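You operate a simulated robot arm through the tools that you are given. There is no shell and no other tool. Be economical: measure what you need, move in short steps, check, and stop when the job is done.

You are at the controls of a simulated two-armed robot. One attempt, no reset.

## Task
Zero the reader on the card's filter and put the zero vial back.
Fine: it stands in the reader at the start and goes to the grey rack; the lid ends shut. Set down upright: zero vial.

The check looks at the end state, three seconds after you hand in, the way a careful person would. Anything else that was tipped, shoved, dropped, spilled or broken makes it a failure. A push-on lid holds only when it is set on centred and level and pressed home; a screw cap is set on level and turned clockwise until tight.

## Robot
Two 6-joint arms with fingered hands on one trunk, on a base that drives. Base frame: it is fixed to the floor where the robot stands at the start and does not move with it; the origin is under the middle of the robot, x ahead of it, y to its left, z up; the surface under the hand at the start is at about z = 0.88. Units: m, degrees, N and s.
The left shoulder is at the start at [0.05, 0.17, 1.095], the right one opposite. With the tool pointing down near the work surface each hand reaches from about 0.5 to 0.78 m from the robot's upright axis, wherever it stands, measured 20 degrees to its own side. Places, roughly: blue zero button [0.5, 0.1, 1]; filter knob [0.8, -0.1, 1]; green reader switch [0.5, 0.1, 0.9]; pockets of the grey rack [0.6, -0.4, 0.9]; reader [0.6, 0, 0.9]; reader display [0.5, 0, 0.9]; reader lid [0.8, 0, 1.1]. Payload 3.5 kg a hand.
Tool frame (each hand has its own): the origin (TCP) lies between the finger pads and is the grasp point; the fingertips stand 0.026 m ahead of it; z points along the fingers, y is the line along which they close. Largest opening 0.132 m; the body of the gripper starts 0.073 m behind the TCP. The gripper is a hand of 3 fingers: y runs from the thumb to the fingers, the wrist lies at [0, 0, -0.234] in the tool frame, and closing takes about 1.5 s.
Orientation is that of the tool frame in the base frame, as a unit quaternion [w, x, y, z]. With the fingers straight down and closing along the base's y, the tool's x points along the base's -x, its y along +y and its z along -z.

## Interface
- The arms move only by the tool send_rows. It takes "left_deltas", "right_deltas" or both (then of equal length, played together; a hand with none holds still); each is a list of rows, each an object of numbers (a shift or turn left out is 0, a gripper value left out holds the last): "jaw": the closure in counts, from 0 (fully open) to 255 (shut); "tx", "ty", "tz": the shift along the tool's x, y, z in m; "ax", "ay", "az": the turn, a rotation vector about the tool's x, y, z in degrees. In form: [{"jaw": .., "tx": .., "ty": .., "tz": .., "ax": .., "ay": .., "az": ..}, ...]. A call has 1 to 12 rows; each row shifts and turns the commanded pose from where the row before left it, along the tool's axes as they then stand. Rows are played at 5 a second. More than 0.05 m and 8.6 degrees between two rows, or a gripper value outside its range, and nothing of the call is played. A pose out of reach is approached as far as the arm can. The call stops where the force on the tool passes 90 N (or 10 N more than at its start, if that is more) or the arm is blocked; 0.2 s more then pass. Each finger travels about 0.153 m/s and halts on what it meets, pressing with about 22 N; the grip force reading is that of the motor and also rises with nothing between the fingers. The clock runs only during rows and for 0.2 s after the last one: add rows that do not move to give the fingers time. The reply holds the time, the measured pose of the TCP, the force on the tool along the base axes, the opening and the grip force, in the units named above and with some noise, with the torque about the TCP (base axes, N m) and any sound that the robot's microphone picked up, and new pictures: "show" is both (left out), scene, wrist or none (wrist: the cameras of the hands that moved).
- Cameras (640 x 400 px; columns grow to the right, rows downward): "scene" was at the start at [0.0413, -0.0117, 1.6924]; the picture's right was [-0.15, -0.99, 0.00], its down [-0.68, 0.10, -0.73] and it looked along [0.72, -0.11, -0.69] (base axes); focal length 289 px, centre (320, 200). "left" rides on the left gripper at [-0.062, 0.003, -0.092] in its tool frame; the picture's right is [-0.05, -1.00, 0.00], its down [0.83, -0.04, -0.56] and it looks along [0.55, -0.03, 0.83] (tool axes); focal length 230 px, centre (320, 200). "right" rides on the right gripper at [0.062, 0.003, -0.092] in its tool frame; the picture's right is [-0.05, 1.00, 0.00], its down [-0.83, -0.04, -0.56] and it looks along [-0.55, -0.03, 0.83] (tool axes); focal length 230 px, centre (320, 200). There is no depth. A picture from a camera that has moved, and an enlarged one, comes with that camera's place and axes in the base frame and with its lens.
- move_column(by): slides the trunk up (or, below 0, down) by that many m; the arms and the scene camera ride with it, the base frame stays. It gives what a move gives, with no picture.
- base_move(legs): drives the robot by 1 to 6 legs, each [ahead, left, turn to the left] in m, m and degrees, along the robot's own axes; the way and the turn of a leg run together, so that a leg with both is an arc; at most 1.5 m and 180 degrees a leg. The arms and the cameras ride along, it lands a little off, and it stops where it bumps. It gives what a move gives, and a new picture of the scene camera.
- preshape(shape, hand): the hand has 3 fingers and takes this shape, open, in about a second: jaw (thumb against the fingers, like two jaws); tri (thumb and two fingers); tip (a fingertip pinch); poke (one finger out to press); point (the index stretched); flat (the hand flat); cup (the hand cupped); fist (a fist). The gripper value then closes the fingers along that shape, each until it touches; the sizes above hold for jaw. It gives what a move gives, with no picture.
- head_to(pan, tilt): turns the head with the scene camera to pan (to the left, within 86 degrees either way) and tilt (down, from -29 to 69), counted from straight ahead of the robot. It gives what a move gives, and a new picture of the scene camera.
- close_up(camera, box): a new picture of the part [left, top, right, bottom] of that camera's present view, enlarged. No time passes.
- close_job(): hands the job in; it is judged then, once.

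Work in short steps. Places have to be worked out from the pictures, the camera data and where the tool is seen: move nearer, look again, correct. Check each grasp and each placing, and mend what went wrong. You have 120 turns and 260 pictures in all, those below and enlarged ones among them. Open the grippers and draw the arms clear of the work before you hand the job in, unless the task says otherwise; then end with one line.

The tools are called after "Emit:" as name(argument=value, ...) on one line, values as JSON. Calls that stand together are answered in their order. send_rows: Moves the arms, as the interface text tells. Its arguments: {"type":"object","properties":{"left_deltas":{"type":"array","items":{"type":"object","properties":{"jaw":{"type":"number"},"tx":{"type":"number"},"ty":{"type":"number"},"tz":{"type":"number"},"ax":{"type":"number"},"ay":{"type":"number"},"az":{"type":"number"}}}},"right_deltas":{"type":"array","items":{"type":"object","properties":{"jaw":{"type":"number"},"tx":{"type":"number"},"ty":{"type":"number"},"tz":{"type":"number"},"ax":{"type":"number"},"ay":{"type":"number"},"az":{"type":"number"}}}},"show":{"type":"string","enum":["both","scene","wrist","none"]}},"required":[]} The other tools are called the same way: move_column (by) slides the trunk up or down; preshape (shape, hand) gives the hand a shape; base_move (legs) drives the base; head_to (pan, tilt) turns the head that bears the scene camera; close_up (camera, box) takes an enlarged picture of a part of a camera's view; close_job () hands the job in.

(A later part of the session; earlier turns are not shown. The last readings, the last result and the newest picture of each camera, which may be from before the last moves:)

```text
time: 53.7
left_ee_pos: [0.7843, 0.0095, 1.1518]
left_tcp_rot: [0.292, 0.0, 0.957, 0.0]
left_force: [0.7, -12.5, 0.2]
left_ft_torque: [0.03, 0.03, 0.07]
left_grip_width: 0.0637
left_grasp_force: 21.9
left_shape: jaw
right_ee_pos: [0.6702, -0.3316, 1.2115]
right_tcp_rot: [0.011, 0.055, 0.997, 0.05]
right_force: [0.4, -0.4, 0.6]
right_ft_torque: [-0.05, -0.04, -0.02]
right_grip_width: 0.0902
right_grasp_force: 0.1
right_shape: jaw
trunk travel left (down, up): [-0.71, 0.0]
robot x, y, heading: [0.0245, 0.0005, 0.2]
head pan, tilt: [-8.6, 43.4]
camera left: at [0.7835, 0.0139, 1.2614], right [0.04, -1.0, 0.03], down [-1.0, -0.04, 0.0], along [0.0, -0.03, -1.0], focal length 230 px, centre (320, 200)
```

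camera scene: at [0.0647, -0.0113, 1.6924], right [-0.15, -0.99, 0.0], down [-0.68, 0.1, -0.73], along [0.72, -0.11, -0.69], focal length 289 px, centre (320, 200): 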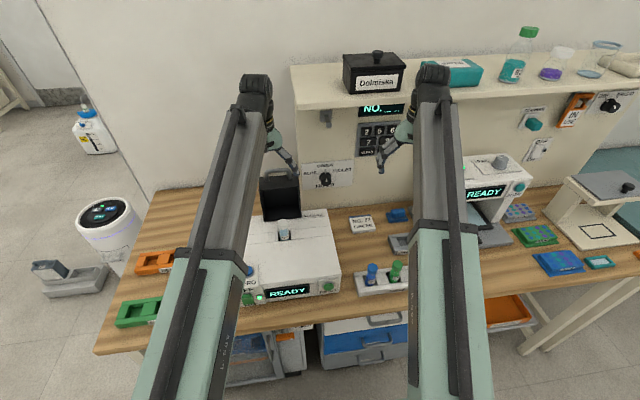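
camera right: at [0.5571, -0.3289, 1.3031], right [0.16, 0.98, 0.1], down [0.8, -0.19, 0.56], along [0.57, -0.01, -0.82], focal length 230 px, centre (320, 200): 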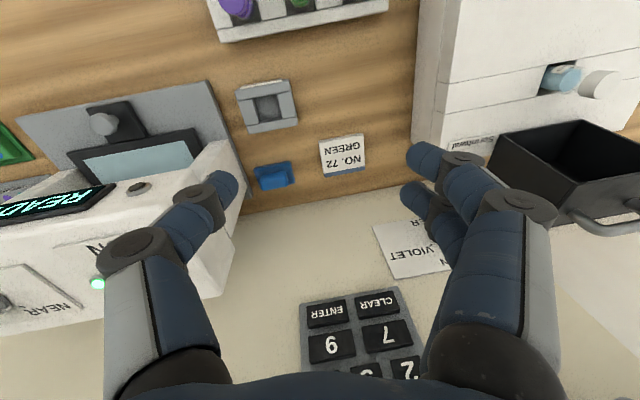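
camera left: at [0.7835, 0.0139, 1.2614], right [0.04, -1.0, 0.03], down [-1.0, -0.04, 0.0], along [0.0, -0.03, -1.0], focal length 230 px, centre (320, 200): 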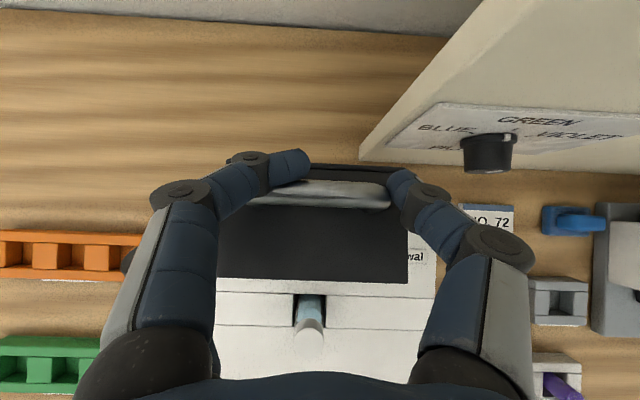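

Grip holds the handle. Pull along the first 30° of the arc.

Emit:
send_rows(left_deltas=[{"tx": 0.0194, "tz": -0.0208}, {"tx": 0.0227, "tz": -0.0171}, {"tx": 0.0254, "tz": -0.0129}, {}], show="both")

```text
time: 54.7
left_ee_pos: [0.7002, 0.0116, 1.1591]
left_tcp_rot: [0.294, -0.001, 0.956, 0.0]
left_force: [-2.3, -12.0, 32.2]
left_ft_torque: [-0.86, -0.09, 0.4]
left_grip_width: 0.0615
left_grasp_force: 22.3
left_shape: jaw
right_ee_pos: [0.6701, -0.3305, 1.2142]
right_tcp_rot: [0.013, 0.055, 0.997, 0.049]
right_force: [0.7, -0.7, -0.9]
right_ft_torque: [0.02, -0.02, 0.02]
right_grip_width: 0.0903
right_grasp_force: 0.1
right_shape: jaw
trunk travel left (down, up): [-0.71, 0.0]
robot x, y, heading: [0.0232, -0.0014, 0.1]
head pan, tilt: [-8.6, 43.4]
camera scene: at [0.0611, -0.013, 1.6927], right [-0.15, -0.99, 0.0], down [-0.68, 0.1, -0.73], along [0.72, -0.11, -0.69], focal length 289 px, centre (320, 200)
camera left: at [0.6976, 0.0152, 1.2685], right [0.04, -1.0, 0.03], down [-1.0, -0.04, -0.01], along [0.01, -0.03, -1.0], focal length 230 px, centre (320, 200)
```

scene: 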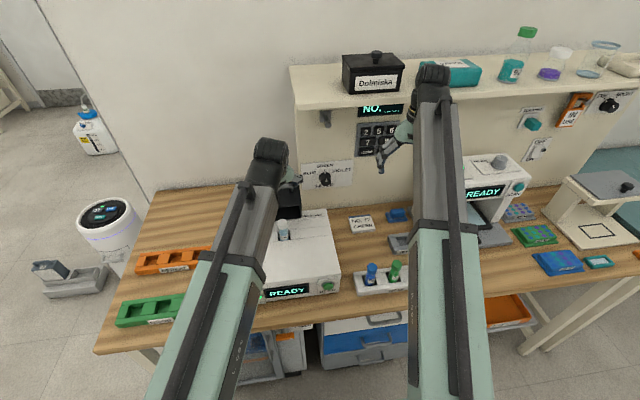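
left: 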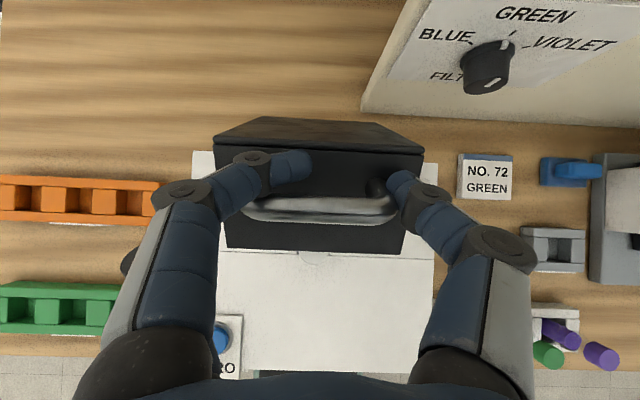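

The lid follows. Slightly ease out and continue two more steps.

Emit:
send_rows(left_deltas=[{"tx": 0.0271, "tz": -0.0123}, {"tx": 0.0282, "tz": -0.0034}, {}], show="wrist")

```text
time: 55.5
left_ee_pos: [0.6425, 0.0099, 1.1414]
left_tcp_rot: [0.293, -0.001, 0.956, 0.0]
left_force: [-9.7, -8.4, 18.4]
left_ft_torque: [-0.89, 0.0, 0.23]
left_grip_width: 0.0602
left_grasp_force: 22.1
left_shape: jaw
right_ee_pos: [0.6684, -0.3307, 1.2143]
right_tcp_rot: [0.013, 0.055, 0.997, 0.051]
right_force: [-1.3, 0.5, -0.2]
right_ft_torque: [-0.03, -0.05, -0.02]
right_grip_width: 0.09
right_grasp_force: 0.1
right_shape: jaw
trunk travel left (down, up): [-0.71, 0.0]
robot x, y, heading: [0.0248, -0.0033, 0.3]
head pan, tilt: [-8.6, 43.4]
camera left: at [0.642, 0.0149, 1.2495], right [0.04, -1.0, 0.03], down [-1.0, -0.04, 0.0], along [0.0, -0.03, -1.0], focal length 230 px, centre (320, 200)
```

left: 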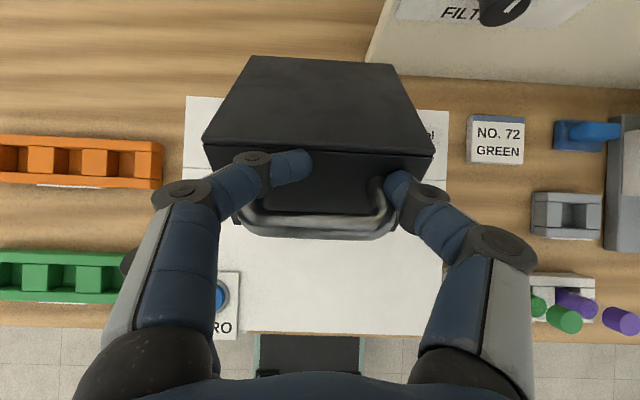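

Emit:
send_rows(left_deltas=[{"tx": 0.0284, "tz": 0.0005}, {"tx": 0.0276, "tz": 0.0054}, {}], show="wrist")

```text
time: 56.3
left_ee_pos: [0.5979, 0.0122, 1.105]
left_tcp_rot: [0.293, 0.0, 0.956, 0.001]
left_force: [-31.1, -1.0, 30.6]
left_ft_torque: [-1.15, -0.28, -0.67]
left_grip_width: 0.0624
left_grasp_force: 22.3
left_shape: jaw
right_ee_pos: [0.6649, -0.3288, 1.2149]
right_tcp_rot: [0.015, 0.055, 0.997, 0.051]
right_force: [0.8, -0.5, -0.9]
right_ft_torque: [-0.03, 0.0, 0.02]
right_grip_width: 0.0899
right_grasp_force: 0.0
right_shape: jaw
trunk travel left (down, up): [-0.71, 0.0]
robot x, y, heading: [0.0296, 0.0008, 0.5]
head pan, tilt: [-8.6, 43.4]
camera left: at [0.5961, 0.0162, 1.2149], right [0.04, -1.0, 0.03], down [-1.0, -0.04, -0.01], along [0.01, -0.03, -1.0], focal length 230 px, centre (320, 200)
```

left: 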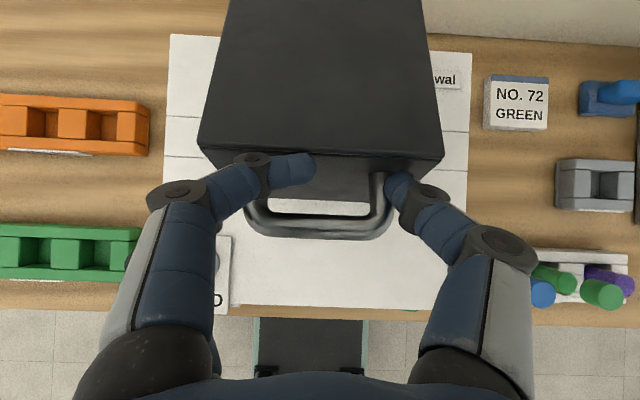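

Emit:
send_rows(left_deltas=[{"tx": 0.0305, "tz": 0.0059}, {"tx": 0.025, "tz": 0.0121}, {}], show="both")

```text
time: 57.0
left_ee_pos: [0.5751, 0.0079, 1.0667]
left_tcp_rot: [0.287, -0.002, 0.958, 0.003]
left_force: [-60.0, 12.7, 32.9]
left_ft_torque: [-0.97, -0.38, 0.11]
left_grip_width: 0.0645
left_grasp_force: 21.9
left_shape: jaw
left hand out of reach, approached as far as the arm can: row 1, 2
right_ee_pos: [0.6607, -0.3261, 1.2178]
right_tcp_rot: [0.016, 0.054, 0.997, 0.051]
right_force: [0.0, 0.0, 0.4]
right_ft_torque: [-0.02, -0.03, -0.02]
right_grip_width: 0.0902
right_grasp_force: 0.1
right_shape: jaw
trunk travel left (down, up): [-0.71, 0.0]
robot x, y, heading: [0.0199, 0.0003, 0.2]
head pan, tilt: [-8.6, 43.4]
stopped in row 3 (left hand): the force on the tool passed its limit at 95 N (the readings are from after the stop); the commanded pose is now the measured one
camera scene: at [0.0509, -0.009, 1.6929], right [-0.15, -0.99, 0.0], down [-0.67, 0.1, -0.73], along [0.72, -0.11, -0.68], focal length 289 px, centre (320, 200)
camera left: at [0.5743, 0.0107, 1.1766], right [0.05, -1.0, 0.02], down [-1.0, -0.05, 0.01], along [-0.01, -0.02, -1.0], focal length 230 px, centre (320, 200)
```

scene: 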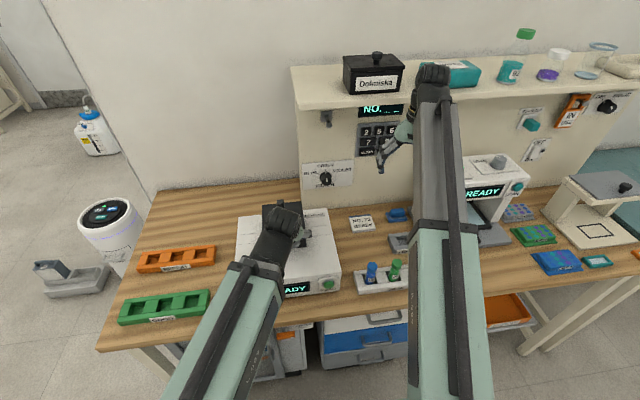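
left: 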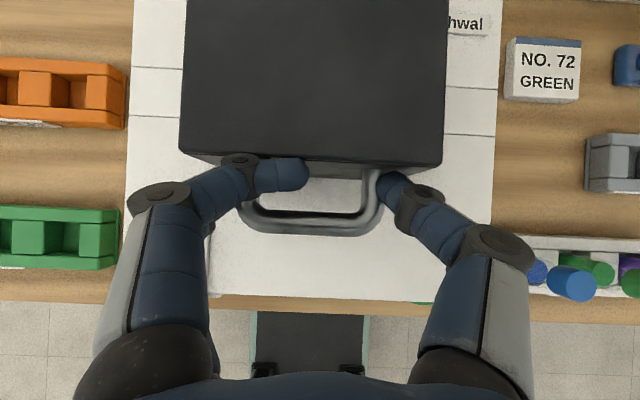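

The lid is almost down. Open the fingers so it settles.

Emit:
send_rows(left_deltas=[{"jaw": 140}, {"jaw": 90}, {"jaw": 40}, {"jaw": 0}, {}], show="wrist")

```text
time: 57.8
left_ee_pos: [0.5724, 0.0046, 1.0651]
left_tcp_rot: [0.282, 0.001, 0.96, 0.006]
left_force: [-56.4, 1.0, 35.0]
left_ft_torque: [0.42, -0.7, 0.85]
left_grip_width: 0.1099
left_grasp_force: 0.0
left_shape: jaw
right_ee_pos: [0.6615, -0.3297, 1.2173]
right_tcp_rot: [0.014, 0.055, 0.997, 0.049]
right_force: [-0.2, 0.3, 0.3]
right_ft_torque: [-0.02, 0.03, 0.02]
right_grip_width: 0.0901
right_grasp_force: 0.0
right_shape: jaw
trunk travel left (down, up): [-0.71, 0.0]
robot x, y, heading: [0.0212, 0.0015, 0.1]
head pan, tilt: [-8.6, 43.4]
stopped in row 4 (left hand): the force on the tool passed its limit at 99 N (the readings are from after the stop); the commanded pose is now the measured one
camera left: at [0.5735, 0.0071, 1.1747], right [0.04, -1.0, 0.02], down [-1.0, -0.04, 0.02], along [-0.02, -0.02, -1.0], focal length 230 px, centre (320, 200)
```

left: 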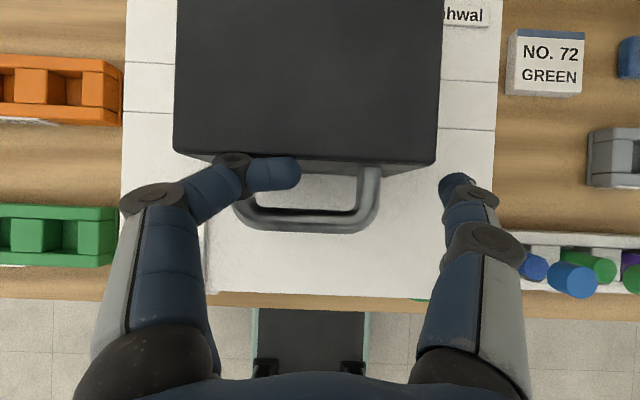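

Emit:
send_rows(left_deltas=[{"tx": -0.003, "tz": -0.01, "jaw": 60}, {"tx": -0.003, "tz": -0.01, "jaw": 30}, {"jaw": 0}, {}], show="both")

```text
time: 58.8
left_ee_pos: [0.5747, 0.0019, 1.0858]
left_tcp_rot: [0.282, 0.001, 0.96, 0.006]
left_force: [-46.9, -7.7, 32.7]
left_ft_torque: [0.39, -0.32, 0.55]
left_grip_width: 0.1071
left_grasp_force: 0.0
left_shape: jaw
left hand out of reach, approached as far as the arm can: row 1
right_ee_pos: [0.6625, -0.3309, 1.2166]
right_tcp_rot: [0.015, 0.055, 0.997, 0.05]
right_force: [0.3, 0.6, 0.2]
right_ft_torque: [-0.02, 0.02, 0.01]
right_grip_width: 0.0898
right_grasp_force: 0.0
right_shape: jaw
trunk travel left (down, up): [-0.71, 0.0]
robot x, y, heading: [0.0194, 0.0024, 0.1]
head pan, tilt: [-8.6, 43.4]
camera scene: at [0.054, -0.0122, 1.6928], right [-0.15, -0.99, 0.0], down [-0.68, 0.1, -0.73], along [0.72, -0.11, -0.68], focal length 289 px, centre (320, 200)
camera left: at [0.5758, 0.004, 1.195], right [0.05, -1.0, 0.02], down [-1.0, -0.05, 0.02], along [-0.02, -0.02, -1.0], focal length 230 px, centre (320, 200)
```

scene: 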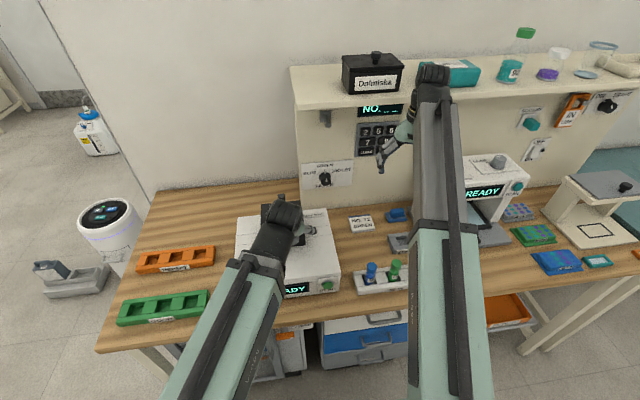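
left: 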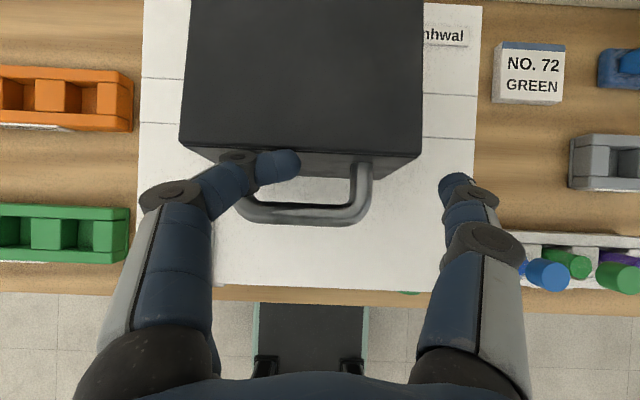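

One finger hooks inside the handle loop and presses outward on the post. Close slightly to free it and lift straight up.

Emit:
send_rows(left_deltas=[{"jaw": 80}, {"jaw": 100}, {"tx": -0.009, "tz": -0.0168}, {"tx": -0.009, "tz": -0.0168}, {}], show="both")

```text
time: 60.0
left_ee_pos: [0.578, 0.003, 1.1193]
left_tcp_rot: [0.281, 0.001, 0.96, 0.005]
left_force: [-0.4, 0.4, 0.7]
left_ft_torque: [0.01, 0.01, 0.0]
left_grip_width: 0.0804
left_grasp_force: 0.1
left_shape: jaw
right_ee_pos: [0.6699, -0.3299, 1.2137]
right_tcp_rot: [0.011, 0.054, 0.997, 0.05]
right_force: [0.1, -0.2, 0.0]
right_ft_torque: [0.02, 0.0, 0.01]
right_grip_width: 0.0899
right_grasp_force: 0.0
right_shape: jaw
trunk travel left (down, up): [-0.71, 0.0]
robot x, y, heading: [0.0234, 0.0001, 0.0]
head pan, tilt: [-8.6, 43.4]
camera scene: at [0.064, -0.0108, 1.6923], right [-0.15, -0.99, 0.0], down [-0.68, 0.1, -0.73], along [0.72, -0.11, -0.69], focal length 289 px, centre (320, 200)
camera left: at [0.579, 0.0054, 1.2292], right [0.05, -1.0, 0.02], down [-1.0, -0.05, 0.02], along [-0.02, -0.02, -1.0], focal length 230 px, centre (320, 200)
```

scene: 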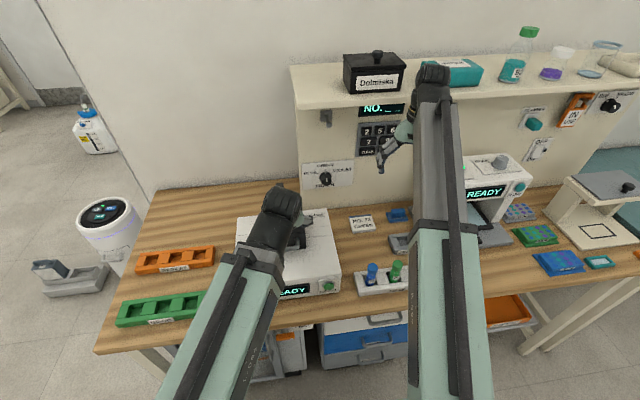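
left: 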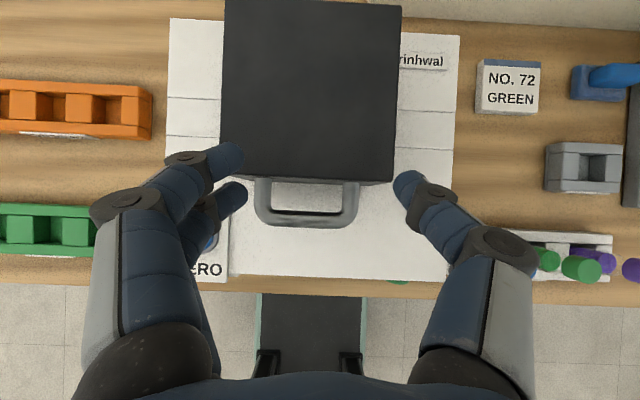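

The lid is shut and the hand is free. Straighten the left hand and move above the ZERO button (≈ .535, .12, 1.0), then set the poke shape.

Emit:
send_rows(left_deltas=[{"ty": 0.03, "tz": -0.03}, {"ty": 0.03, "tz": -0.02}, {"ty": 0.03}, {"ty": 0.027}, {"ay": 8.2}, {"ay": 8.2}, {"ay": 8.2}, {"ay": 8.2}, {}], show="none")

Emit:
preshape(shape="poke", hand="left")

Emit:
send_rows(left_deltas=[{}])

```text
time: 62.0
left_ee_pos: [0.5887, 0.1072, 1.1764]
left_tcp_rot: [-0.003, -0.001, 1.0, 0.005]
left_force: [-0.7, -0.3, 0.5]
left_ft_torque: [-0.01, -0.01, -0.01]
left_grip_width: 0.0805
left_grasp_force: 0.2
left_shape: jaw
left hand out of reach, approached as far as the arm can: row 1, 2, 3, 4
right_ee_pos: [0.6696, -0.3289, 1.2131]
right_tcp_rot: [0.011, 0.056, 0.997, 0.051]
right_force: [-0.5, -0.7, -0.2]
right_ft_torque: [0.0, 0.03, -0.02]
right_grip_width: 0.09
right_grasp_force: 0.0
right_shape: jaw
trunk travel left (down, up): [-0.71, 0.0]
robot x, y, heading: [0.0203, -0.0005, 0.4]
head pan, tilt: [-8.6, 43.4]
```

```text
time: 62.9
left_ee_pos: [0.5889, 0.1081, 1.1754]
left_tcp_rot: [-0.002, -0.001, 1.0, 0.006]
left_force: [-0.3, -0.1, 0.2]
left_ft_torque: [0.01, 0.02, 0.02]
left_grip_width: 0.0001
left_grasp_force: 0.1
left_shape: poke
right_ee_pos: [0.6688, -0.3282, 1.2136]
right_tcp_rot: [0.011, 0.054, 0.997, 0.05]
right_force: [0.1, 1.2, -0.4]
right_ft_torque: [-0.01, -0.01, 0.02]
right_grip_width: 0.0903
right_grasp_force: 0.0
right_shape: jaw
trunk travel left (down, up): [-0.71, 0.0]
robot x, y, heading: [0.024, 0.002, 0.2]
head pan, tilt: [-8.6, 43.4]
```

```text
time: 63.3
left_ee_pos: [0.5893, 0.1082, 1.177]
left_tcp_rot: [-0.002, -0.001, 1.0, 0.006]
left_force: [0.3, 0.4, 0.4]
left_ft_torque: [0.03, -0.01, 0.01]
left_grip_width: 0.0003
left_grasp_force: 0.0
left_shape: poke
right_ee_pos: [0.6696, -0.3287, 1.2138]
right_tcp_rot: [0.011, 0.055, 0.997, 0.05]
right_force: [-0.8, -0.8, -0.4]
right_ft_torque: [0.01, 0.0, 0.02]
right_grip_width: 0.0904
right_grasp_force: 0.2
right_shape: jaw
trunk travel left (down, up): [-0.71, 0.0]
robot x, y, heading: [0.0221, 0.0019, 0.1]
head pan, tilt: [-8.6, 43.4]
camera scene: at [0.0635, -0.011, 1.6924], right [-0.15, -0.99, 0.0], down [-0.68, 0.1, -0.73], along [0.72, -0.11, -0.69], focal length 289 px, centre (320, 200)
camera left: at [0.6494, 0.1106, 1.2674], right [0.05, -1.0, -0.01], down [-0.83, -0.05, 0.56], along [-0.56, -0.02, -0.83], focal length 230 px, centre (320, 200)
```

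scene: 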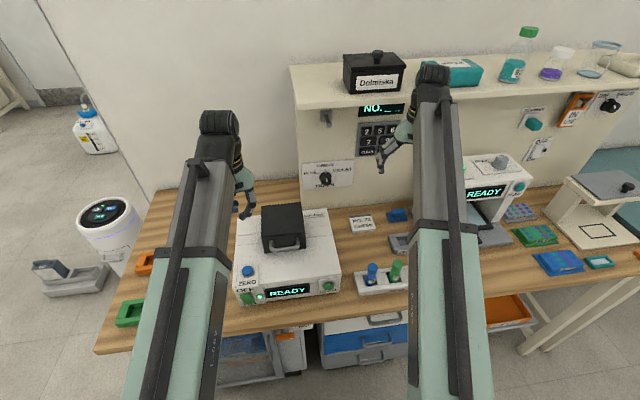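
left: 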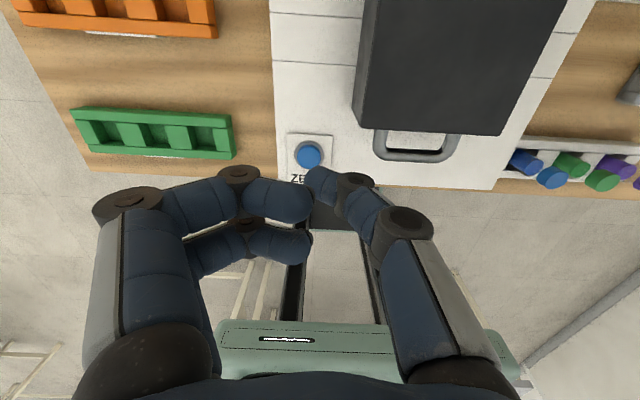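

Emit:
close_up(camera="left", box=[180, 120, 440, 282])

Emit:
close_up(camera="scene", box=[200, 150, 360, 310])

```text
2.46 times, centred on (310, 201) of left
camera zoom: at [0.6494, 0.1106, 1.2674], right [0.05, -1.0, -0.01], down [-0.83, -0.05, 0.56], along [-0.56, -0.02, -0.83], focal length 566 px, centre (345, 198)
```

zoom: 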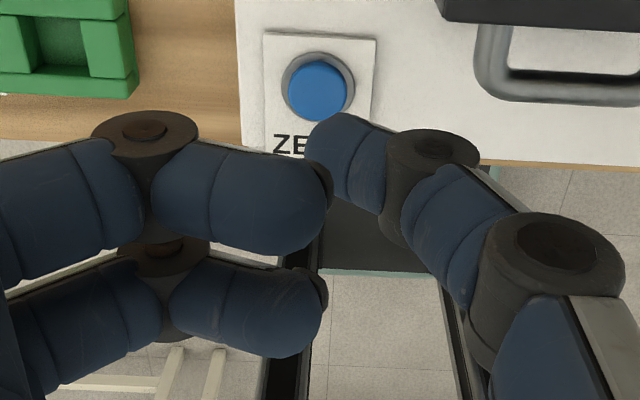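

```text
2.50 times, centred on (280, 230) of scene
camera zoom: at [0.0635, -0.011, 1.6924], right [-0.15, -0.99, 0.0], down [-0.68, 0.1, -0.73], along [0.72, -0.11, -0.69], focal length 723 px, centre (420, 125)
```

zoom: 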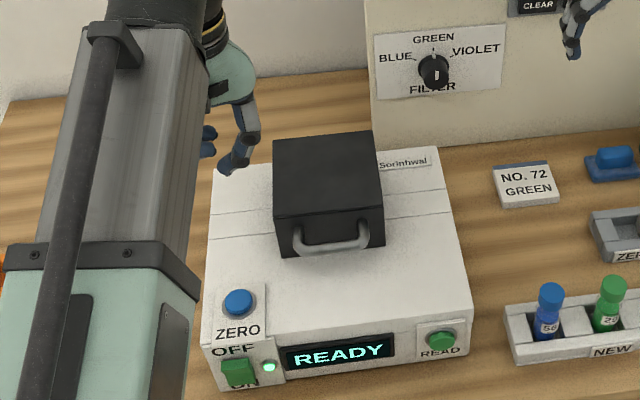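

Lid shut, knob GREEN, display READY. Move above the button and lower to z≈1.06.

Emit:
send_rows(left_deltas=[{"tz": 0.03, "tx": 0.014, "ty": 0.007}, {"tz": 0.03, "tx": 0.02, "ty": 0.007}, {"tz": 0.03, "tx": 0.02}, {"tz": 0.02}, {}], show="wrist")

```text
time: 64.5
left_ee_pos: [0.5343, 0.1225, 1.0668]
left_tcp_rot: [-0.002, -0.001, 1.0, 0.005]
left_force: [0.3, -0.4, 0.1]
left_ft_torque: [-0.04, 0.0, 0.0]
left_grip_width: 0.0
left_grasp_force: 0.1
left_shape: poke
right_ee_pos: [0.6699, -0.3293, 1.2125]
right_tcp_rot: [0.011, 0.055, 0.997, 0.05]
right_force: [0.9, -0.4, 0.4]
right_ft_torque: [0.0, 0.01, 0.0]
right_grip_width: 0.0903
right_grasp_force: 0.1
right_shape: jaw
trunk travel left (down, up): [-0.71, 0.0]
robot x, y, heading: [0.023, -0.0023, 0.1]
head pan, tilt: [-8.6, 43.4]
camera left: at [0.5952, 0.1255, 1.1581], right [0.05, -1.0, -0.01], down [-0.83, -0.05, 0.56], along [-0.56, -0.02, -0.83], focal length 230 px, centre (320, 200)
```

left: 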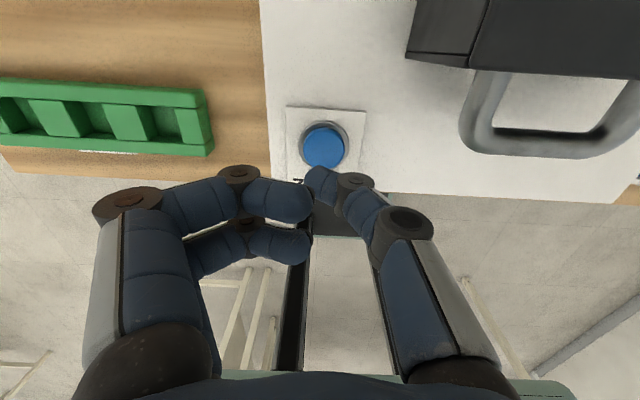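

Emit:
send_rows(left_deltas=[{"tz": 0.015}, {"tz": 0.012}, {"tz": 0.006}, {}], show="wrist")

```text
time: 65.5
left_ee_pos: [0.5336, 0.123, 1.0331]
left_tcp_rot: [-0.002, -0.001, 1.0, 0.006]
left_force: [1.3, 0.3, -0.1]
left_ft_torque: [-0.01, -0.01, 0.01]
left_grip_width: 0.0
left_grasp_force: 0.1
left_shape: poke
right_ee_pos: [0.6691, -0.3303, 1.2144]
right_tcp_rot: [0.011, 0.055, 0.997, 0.051]
right_force: [-0.1, 0.5, 0.2]
right_ft_torque: [0.0, -0.01, -0.01]
right_grip_width: 0.0902
right_grasp_force: 0.1
right_shape: jaw
trunk travel left (down, up): [-0.71, 0.0]
robot x, y, heading: [0.0236, -0.002, 0.1]
head pan, tilt: [-8.6, 43.4]
camera left: at [0.5945, 0.1258, 1.1243], right [0.05, -1.0, -0.01], down [-0.83, -0.05, 0.56], along [-0.56, -0.02, -0.83], focal length 230 px, centre (320, 200)
```

left: 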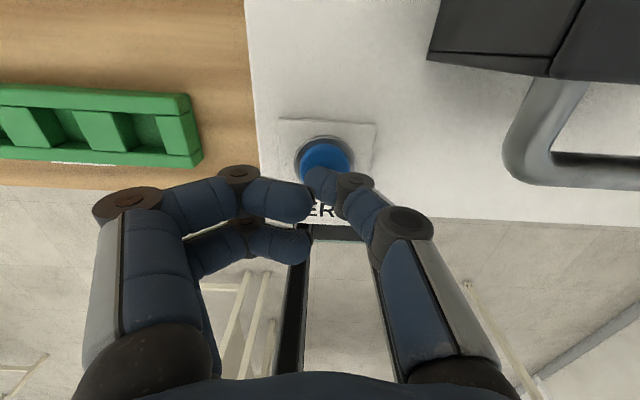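

Emit:
send_rows(left_deltas=[{"tz": 0.006}, {"tz": 0.004}, {"tz": 0.003}, {}], show="wrist")

```text
time: 66.5
left_ee_pos: [0.5331, 0.1203, 1.0228]
left_tcp_rot: [0.0, 0.001, 1.0, 0.005]
left_force: [3.1, -12.5, 38.1]
left_ft_torque: [-0.07, -0.12, -0.03]
left_grip_width: 0.0002
left_grasp_force: 0.0
left_shape: poke
right_ee_pos: [0.6681, -0.3299, 1.2147]
right_tcp_rot: [0.012, 0.055, 0.997, 0.05]
right_force: [-0.3, 0.1, -0.6]
right_ft_torque: [0.0, 0.0, 0.01]
right_grip_width: 0.09
right_grasp_force: 0.0
right_shape: jaw
trunk travel left (down, up): [-0.71, 0.0]
robot x, y, heading: [0.0185, -0.0017, 0.1]
head pan, tilt: [-8.6, 43.4]
heard: click
camera left: at [0.5936, 0.1235, 1.1141], right [0.05, -1.0, -0.01], down [-0.83, -0.05, 0.55], along [-0.55, -0.02, -0.83], focal length 230 px, centre (320, 200)
```

left: 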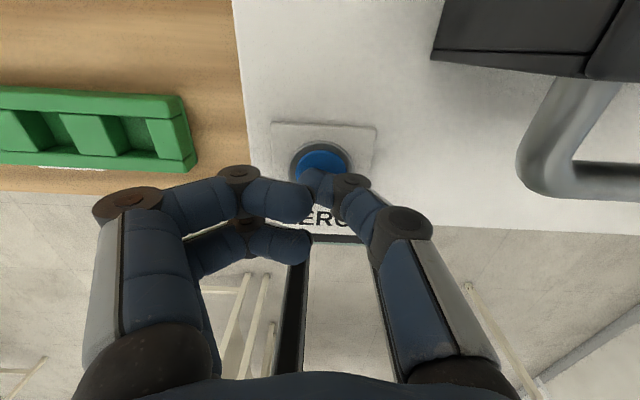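

A click was heard. Lift off and read the display.

Emit:
send_rows(left_deltas=[{"tz": -0.02}, {"tz": -0.03}, {"tz": -0.03}, {"tz": -0.03, "tx": -0.02, "ty": 0.02}, {"tx": -0.03, "ty": 0.03}, {}], show="scene")

Emit:
close_up(camera="scene", box=[220, 190, 360, 310])

```text
time: 67.9
left_ee_pos: [0.5847, 0.1713, 1.1315]
left_tcp_rot: [-0.001, -0.001, 1.0, 0.005]
left_force: [-1.2, 0.5, -0.2]
left_ft_torque: [-0.01, -0.02, -0.02]
left_grip_width: 0.0
left_grasp_force: 0.0
left_shape: poke
right_ee_pos: [0.6695, -0.3294, 1.2148]
right_tcp_rot: [0.011, 0.056, 0.997, 0.05]
right_force: [-0.1, 0.3, 0.7]
right_ft_torque: [0.01, 0.0, 0.02]
right_grip_width: 0.0901
right_grasp_force: 0.0
right_shape: jaw
trunk travel left (down, up): [-0.71, 0.0]
robot x, y, heading: [0.0227, -0.0022, 0.0]
head pan, tilt: [-8.6, 43.4]
camera scene: at [0.0631, -0.0113, 1.6924], right [-0.15, -0.99, 0.0], down [-0.68, 0.1, -0.73], along [0.72, -0.11, -0.69], focal length 289 px, centre (320, 200)
```

scene: 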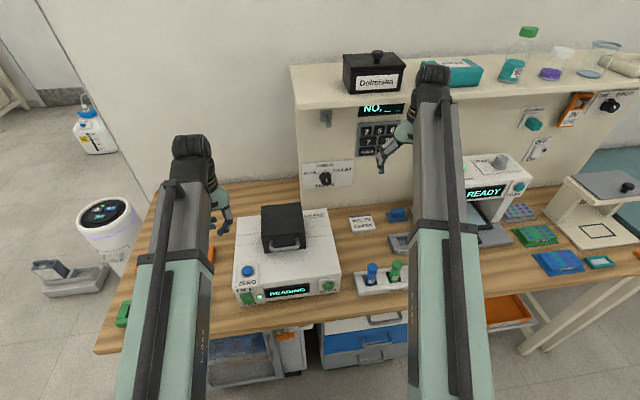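

```text
3.33 times, centred on (290, 250) of scene
camera zoom: at [0.0631, -0.0113, 1.6924], right [-0.15, -0.99, 0.0], down [-0.68, 0.1, -0.73], along [0.72, -0.11, -0.69], focal length 964 px, centre (420, 33)
```

zoom: 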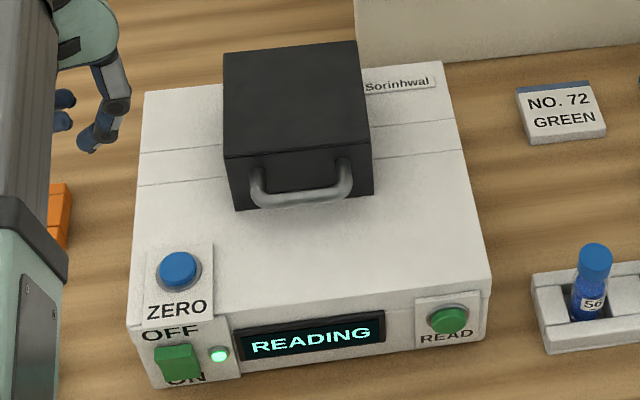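

"READING". Wait for it to finish, while returning the left hand to the jaw shape.

Emit:
preshape(shape="jaw", hand="left")

Emit:
send_rows(left_deltas=[{"jaw": 0}, {}, {}, {}, {}, {}, {}, {}, {}, {}, {}, {}], show="none")

Emit:
close_up(camera="scene", box=[220, 190, 360, 310])

```text
time: 68.8
left_ee_pos: [0.5848, 0.1714, 1.1305]
left_tcp_rot: [-0.002, -0.001, 1.0, 0.005]
left_force: [0.3, 0.2, -0.1]
left_ft_torque: [0.02, 0.02, 0.0]
left_grip_width: 0.1318
left_grasp_force: 0.2
left_shape: jaw
right_ee_pos: [0.67, -0.3295, 1.2137]
right_tcp_rot: [0.011, 0.055, 0.997, 0.051]
right_force: [-0.3, -0.5, 0.8]
right_ft_torque: [0.02, 0.0, -0.05]
right_grip_width: 0.0902
right_grasp_force: 0.0
right_shape: jaw
trunk travel left (down, up): [-0.71, 0.0]
robot x, y, heading: [0.02, -0.0011, -0.1]
head pan, tilt: [-8.6, 43.4]
```

```text
time: 71.4
left_ee_pos: [0.5843, 0.1721, 1.1317]
left_tcp_rot: [-0.001, 0.0, 1.0, 0.005]
left_force: [0.7, 0.5, -0.3]
left_ft_torque: [0.03, 0.03, 0.02]
left_grip_width: 0.1319
left_grasp_force: 0.1
left_shape: jaw
right_ee_pos: [0.6698, -0.3302, 1.2141]
right_tcp_rot: [0.011, 0.055, 0.997, 0.05]
right_force: [0.1, 0.6, -0.7]
right_ft_torque: [-0.03, 0.03, 0.0]
right_grip_width: 0.0901
right_grasp_force: 0.1
right_shape: jaw
trunk travel left (down, up): [-0.71, 0.0]
robot x, y, heading: [0.0244, -0.0011, -0.1]
head pan, tilt: [-8.6, 43.4]
```

```text
3.33 times, centred on (290, 250) of scene
camera zoom: at [0.0636, -0.0109, 1.6924], right [-0.15, -0.99, 0.0], down [-0.68, 0.1, -0.73], along [0.72, -0.11, -0.69], focal length 964 px, centre (420, 33)
```

zoom: 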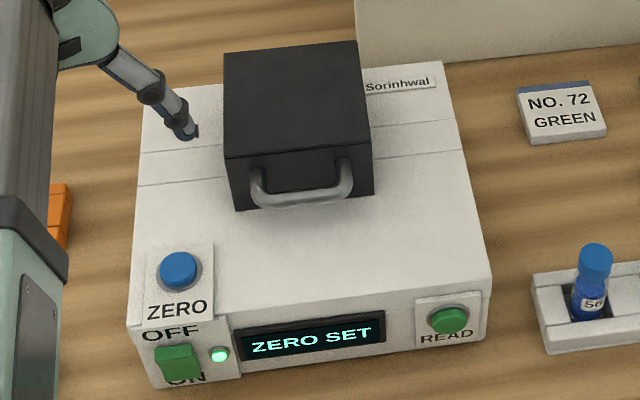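

"ZERO SET". Now reopen the lid: bring the open left hand over the handle at (.572, .011).

Emit:
send_rows(left_deltas=[{"ty": -0.04, "tx": 0.004}, {"ty": -0.04, "tx": 0.004}, {"ty": -0.04, "tx": 0.004}, {"ty": -0.041}, {"tz": 0.025}, {}], show="wrist")

```text
time: 72.8
left_ee_pos: [0.5719, 0.0103, 1.1046]
left_tcp_rot: [-0.001, -0.001, 1.0, 0.006]
left_force: [-0.4, 0.1, -0.8]
left_ft_torque: [-0.01, -0.05, 0.02]
left_grip_width: 0.132
left_grasp_force: 0.0
left_shape: jaw
right_ee_pos: [0.6707, -0.3291, 1.2138]
right_tcp_rot: [0.012, 0.056, 0.997, 0.049]
right_force: [0.5, 0.0, 0.0]
right_ft_torque: [0.01, -0.04, 0.01]
right_grip_width: 0.0901
right_grasp_force: 0.1
right_shape: jaw
trunk travel left (down, up): [-0.71, 0.0]
robot x, y, heading: [0.0221, -0.0001, 0.0]
head pan, tilt: [-8.6, 43.4]
camera left: at [0.6333, 0.013, 1.1958], right [0.05, -1.0, -0.01], down [-0.83, -0.05, 0.56], along [-0.56, -0.02, -0.83], focal length 230 px, centre (320, 200)
```

left: 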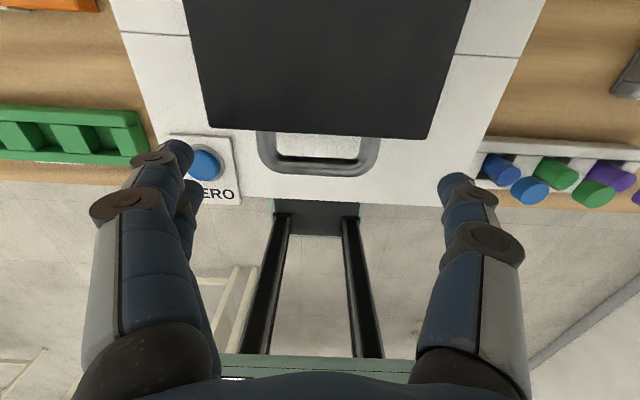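

Bar at about (.563, .012, 1.048). Lower to z≈1.058 and close.

Emit:
send_rows(left_deltas=[{"tz": 0.022, "tx": -0.006, "ty": 0.002}, {"tz": 0.022}, {}, {"jaw": 60}, {"jaw": 110}, {"jaw": 150}, {"jaw": 180}, {}], show="wrist")

```text
time: 74.6
left_ee_pos: [0.5781, 0.0142, 1.0616]
left_tcp_rot: [-0.001, -0.001, 1.0, 0.005]
left_force: [-2.6, 3.3, 0.8]
left_ft_torque: [0.08, 0.0, 0.39]
left_grip_width: 0.0906
left_grasp_force: 22.4
left_shape: jaw
right_ee_pos: [0.6694, -0.3279, 1.2131]
right_tcp_rot: [0.012, 0.054, 0.997, 0.049]
right_force: [-0.6, -0.5, -0.2]
right_ft_torque: [-0.04, 0.01, 0.04]
right_grip_width: 0.0901
right_grasp_force: 0.1
right_shape: jaw
trunk travel left (down, up): [-0.71, 0.0]
robot x, y, heading: [0.0203, 0.0009, 0.2]
head pan, tilt: [-8.6, 43.4]
camera left: at [0.6391, 0.0171, 1.1523], right [0.05, -1.0, -0.01], down [-0.83, -0.05, 0.56], along [-0.56, -0.02, -0.83], focal length 230 px, centre (320, 200)
```

left: 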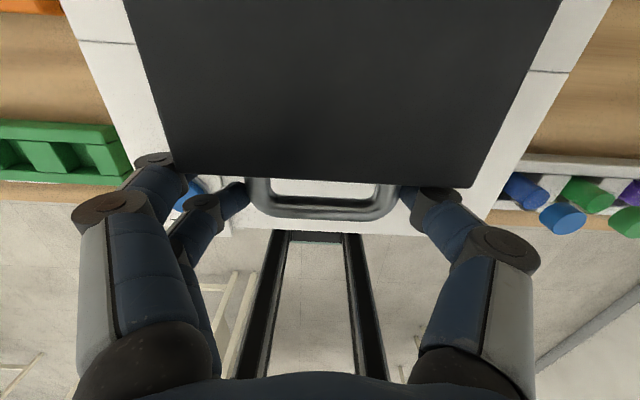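

The posts are pinched. Lift along the arc, first 20°.

Emit:
send_rows(left_deltas=[{"tx": -0.014, "tz": -0.0265}, {"tx": -0.0184, "tz": -0.0237}, {}], show="wrist")

```text
time: 75.4
left_ee_pos: [0.6092, 0.0131, 1.1114]
left_tcp_rot: [-0.002, -0.001, 1.0, 0.005]
left_force: [-4.1, 1.6, 2.7]
left_ft_torque: [-0.32, 0.2, 0.58]
left_grip_width: 0.0898
left_grasp_force: 22.0
left_shape: jaw
right_ee_pos: [0.6694, -0.3295, 1.2133]
right_tcp_rot: [0.012, 0.055, 0.997, 0.049]
right_force: [-0.1, 0.5, 0.3]
right_ft_torque: [0.01, -0.02, -0.02]
right_grip_width: 0.0902
right_grasp_force: 0.0
right_shape: jaw
trunk travel left (down, up): [-0.71, 0.0]
robot x, y, heading: [0.0215, 0.0039, 0.3]
head pan, tilt: [-8.6, 43.4]
camera left: at [0.6713, 0.0163, 1.2023], right [0.05, -1.0, -0.01], down [-0.83, -0.05, 0.56], along [-0.56, -0.02, -0.83], focal length 230 px, centre (320, 200)
```

left: 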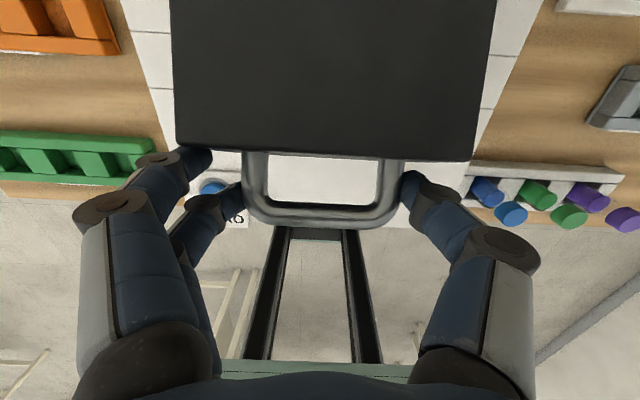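

Emit:
send_rows(left_deltas=[{"tx": -0.0222, "tz": -0.0201}, {"tx": -0.0254, "tz": -0.016}, {}], show="both")

```text
time: 76.2
left_ee_pos: [0.6599, 0.0115, 1.1456]
left_tcp_rot: [-0.003, -0.001, 1.0, 0.006]
left_force: [2.1, -1.8, -4.9]
left_ft_torque: [-0.09, -0.05, 0.2]
left_grip_width: 0.0859
left_grasp_force: 21.6
left_shape: jaw
right_ee_pos: [0.6704, -0.3298, 1.2121]
right_tcp_rot: [0.013, 0.055, 0.997, 0.05]
right_force: [-0.2, -0.1, 0.2]
right_ft_torque: [0.0, -0.03, -0.04]
right_grip_width: 0.0903
right_grasp_force: 0.0
right_shape: jaw
trunk travel left (down, up): [-0.71, 0.0]
robot x, y, heading: [0.0222, -0.0022, 0.1]
head pan, tilt: [-8.6, 43.4]
camera scene: at [0.0644, -0.0114, 1.6922], right [-0.15, -0.99, 0.0], down [-0.68, 0.1, -0.73], along [0.72, -0.11, -0.69], focal length 289 px, centre (320, 200)
camera left: at [0.7204, 0.0152, 1.2368], right [0.05, -1.0, -0.01], down [-0.83, -0.05, 0.56], along [-0.56, -0.02, -0.83], focal length 230 px, centre (320, 200)
```

scene: 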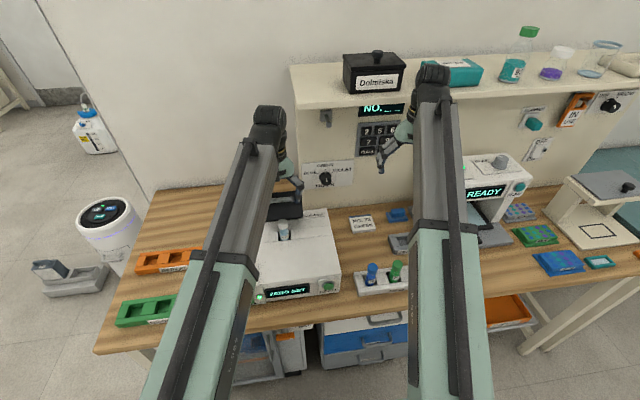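
left: 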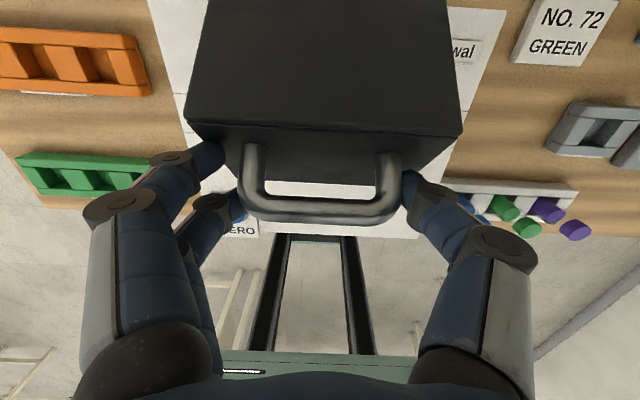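

Lid is rising well. Next 20°.

Emit:
send_rows(left_deltas=[{"tx": -0.0277, "tz": -0.0113}, {"tx": -0.0293, "tz": -0.0063}, {}], show="wrist")

```text
time: 77.0
left_ee_pos: [0.7162, 0.0101, 1.1625]
left_tcp_rot: [-0.003, 0.0, 1.0, 0.005]
left_force: [0.1, -10.5, -14.3]
left_ft_torque: [0.15, 0.09, -0.22]
left_grip_width: 0.0783
left_grasp_force: 21.4
left_shape: jaw
right_ee_pos: [0.6709, -0.3306, 1.2133]
right_tcp_rot: [0.011, 0.056, 0.997, 0.05]
right_force: [0.7, 0.6, 0.8]
right_ft_torque: [-0.03, -0.01, 0.01]
right_grip_width: 0.0903
right_grasp_force: 0.1
right_shape: jaw
trunk travel left (down, up): [-0.71, 0.0]
robot x, y, heading: [0.0216, 0.0043, -0.0]
head pan, tilt: [-8.6, 43.4]
camera left: at [0.7778, 0.0134, 1.253], right [0.05, -1.0, -0.01], down [-0.83, -0.05, 0.56], along [-0.56, -0.02, -0.83], focal length 230 px, centre (320, 200)
```

left: 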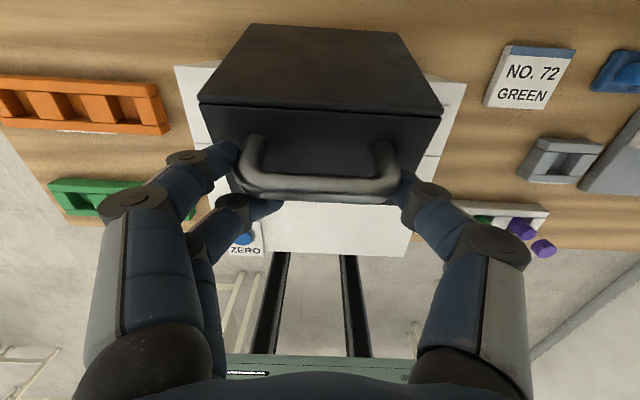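

Emit:
send_rows(left_deltas=[{"tx": -0.025, "tz": -0.001, "ay": -8}, {"tx": -0.025, "tz": 0.006, "ay": -8}, {}], show="wrist")

```text
time: 77.8
left_ee_pos: [0.7648, 0.0126, 1.1622]
left_tcp_rot: [0.137, 0.0, 0.991, 0.006]
left_force: [-6.6, 1.8, 3.1]
left_ft_torque: [0.14, 0.08, 0.32]
left_grip_width: 0.0505
left_grasp_force: 22.2
left_shape: jaw
right_ee_pos: [0.6698, -0.3277, 1.2139]
right_tcp_rot: [0.011, 0.055, 0.997, 0.049]
right_force: [-0.3, 0.0, 0.6]
right_ft_torque: [-0.02, 0.02, -0.01]
right_grip_width: 0.0904
right_grasp_force: 0.1
right_shape: jaw
trunk travel left (down, up): [-0.71, 0.0]
robot x, y, heading: [0.023, 0.0017, 0.2]
head pan, tilt: [-8.6, 43.4]
camera left: at [0.7987, 0.0162, 1.2672], right [0.05, -1.0, 0.0], down [-0.95, -0.05, 0.31], along [-0.31, -0.02, -0.95], focal length 230 px, centre (320, 200)
```

left: 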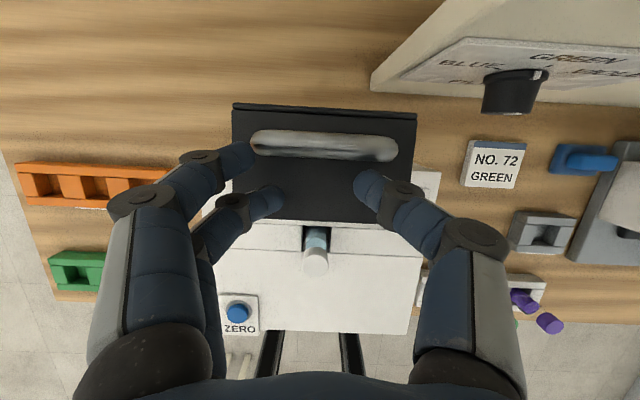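

The lid has swung fully open; the vial is visible. Open and lift the left hand away to the left.

Emit:
send_rows(left_deltas=[{"jaw": 120}, {"jaw": 60}, {"jaw": 0, "tx": -0.004, "tz": -0.02}, {"tx": 0.02, "tz": -0.035}, {"tx": 0.03, "tz": -0.02}, {"ty": 0.04, "ay": 8, "tx": 0.01}, {"ty": 0.045, "ay": 8}, {"ty": 0.045}, {"ty": 0.045}, {}], show="scene")

Emit:
close_up(camera="scene", box=[220, 150, 420, 310])

```text
time: 80.0
left_ee_pos: [0.6897, 0.1866, 1.2204]
left_tcp_rot: [-0.001, -0.001, 1.0, 0.005]
left_force: [-0.1, -0.3, -0.1]
left_ft_torque: [0.0, 0.0, -0.02]
left_grip_width: 0.132
left_grasp_force: 0.0
left_shape: jaw
right_ee_pos: [0.6699, -0.3297, 1.2133]
right_tcp_rot: [0.011, 0.055, 0.997, 0.05]
right_force: [-0.3, -0.8, 0.2]
right_ft_torque: [0.03, 0.0, -0.02]
right_grip_width: 0.0902
right_grasp_force: 0.1
right_shape: jaw
trunk travel left (down, up): [-0.71, 0.0]
robot x, y, heading: [0.0251, 0.0013, -0.2]
head pan, tilt: [-8.6, 43.4]
camera scene: at [0.0635, -0.0114, 1.6924], right [-0.15, -0.99, 0.0], down [-0.68, 0.1, -0.73], along [0.72, -0.11, -0.69], focal length 289 px, centre (320, 200)
```

scene: 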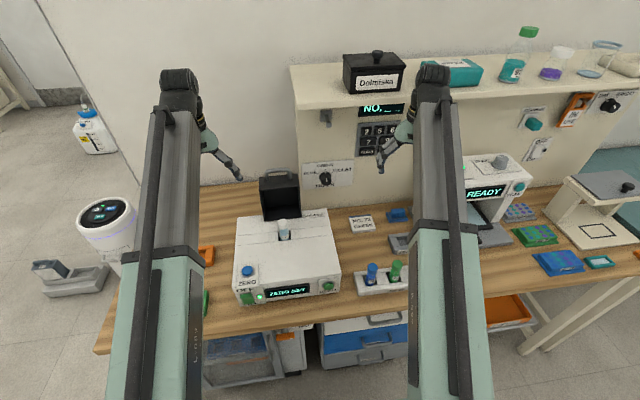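

```text
2.50 times, centred on (320, 230) of scene
camera zoom: at [0.0635, -0.0114, 1.6924], right [-0.15, -0.99, 0.0], down [-0.68, 0.1, -0.73], along [0.72, -0.11, -0.69], focal length 723 px, centre (320, 125)
```

zoom: 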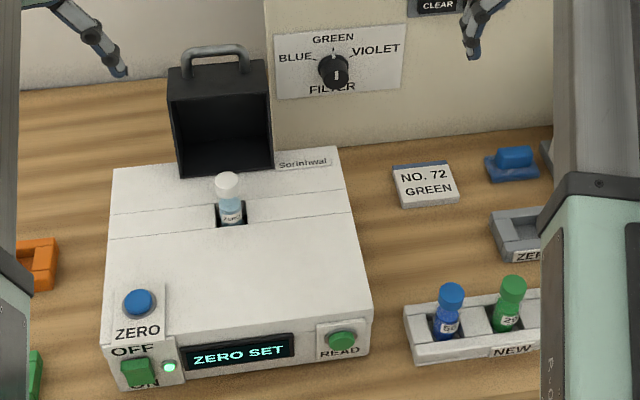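

ZERO SET shown, lid open. Level the right hand and carry it over the vial (≈ .656, .011, top 1.045).

Emit:
send_rows(right_deltas=[{"ax": 5.66, "ay": 1.0}, {"az": -6.4}, {"ty": 0.045}, {"ty": 0.045}, {"ty": 0.045}, {"ty": 0.045}, {"ty": 0.045}, {"ty": 0.045}, {"ty": 0.045, "tz": 0.02}, {"ty": 0.026, "tz": 0.03}, {}], show="wrist")

```text
time: 82.4
left_ee_pos: [0.6902, 0.1866, 1.2212]
left_tcp_rot: [-0.001, -0.001, 1.0, 0.006]
left_force: [-0.2, 0.0, 0.1]
left_ft_torque: [0.02, 0.03, 0.02]
left_grip_width: 0.1322
left_grasp_force: 0.0
left_shape: jaw
right_ee_pos: [0.6677, 0.0126, 1.1632]
right_tcp_rot: [0.0, 0.0, 1.0, 0.001]
right_force: [-0.4, 0.2, -0.7]
right_ft_torque: [-0.01, -0.02, 0.0]
right_grip_width: 0.0901
right_grasp_force: 0.2
right_shape: jaw
trunk travel left (down, up): [-0.71, 0.0]
robot x, y, heading: [0.0215, -0.002, 0.2]
head pan, tilt: [-8.6, 43.4]
camera right: at [0.6066, 0.0152, 1.2541], right [0.05, 1.0, 0.0], down [0.83, -0.04, 0.56], along [0.56, -0.03, -0.83], focal length 230 px, centre (320, 200)
```

right: 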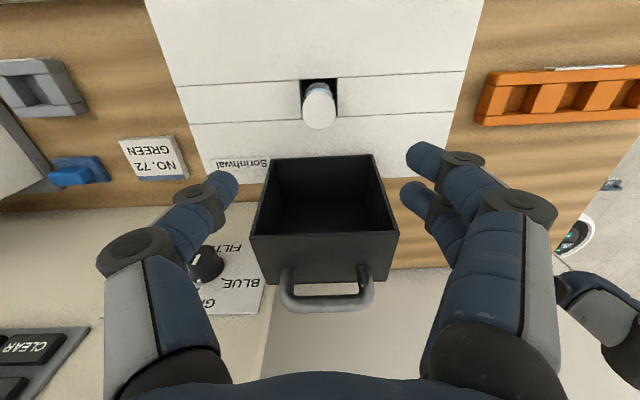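

Vial cap at (.654, .012). Shift back 13 mm and lower to z≈1.09.

Emit:
send_rows(right_deltas=[{"tx": 0.0135, "tz": 0.02}, {"tz": 0.03}, {"tz": 0.02}, {}], show="wrist")

```text
time: 83.4
left_ee_pos: [0.6894, 0.1871, 1.2219]
left_tcp_rot: [-0.001, -0.001, 1.0, 0.006]
left_force: [0.4, -0.5, 0.2]
left_ft_torque: [0.02, 0.0, 0.01]
left_grip_width: 0.132
left_grasp_force: 0.0
left_shape: jaw
right_ee_pos: [0.6555, 0.0114, 1.094]
right_tcp_rot: [-0.001, 0.0, 1.0, 0.001]
right_force: [0.9, -0.6, 0.3]
right_ft_torque: [0.02, -0.01, -0.02]
right_grip_width: 0.09
right_grasp_force: 0.0
right_shape: jaw
trunk travel left (down, up): [-0.71, 0.0]
robot x, y, heading: [0.0211, -0.0013, -0.0]
head pan, tilt: [-8.6, 43.4]
camera right: at [0.5935, 0.0143, 1.185], right [0.05, 1.0, 0.0], down [0.83, -0.04, 0.56], along [0.55, -0.03, -0.83], focal length 230 px, centre (320, 200)
```

right: 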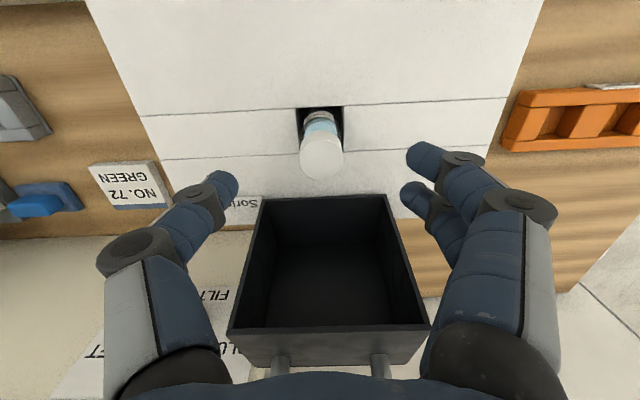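

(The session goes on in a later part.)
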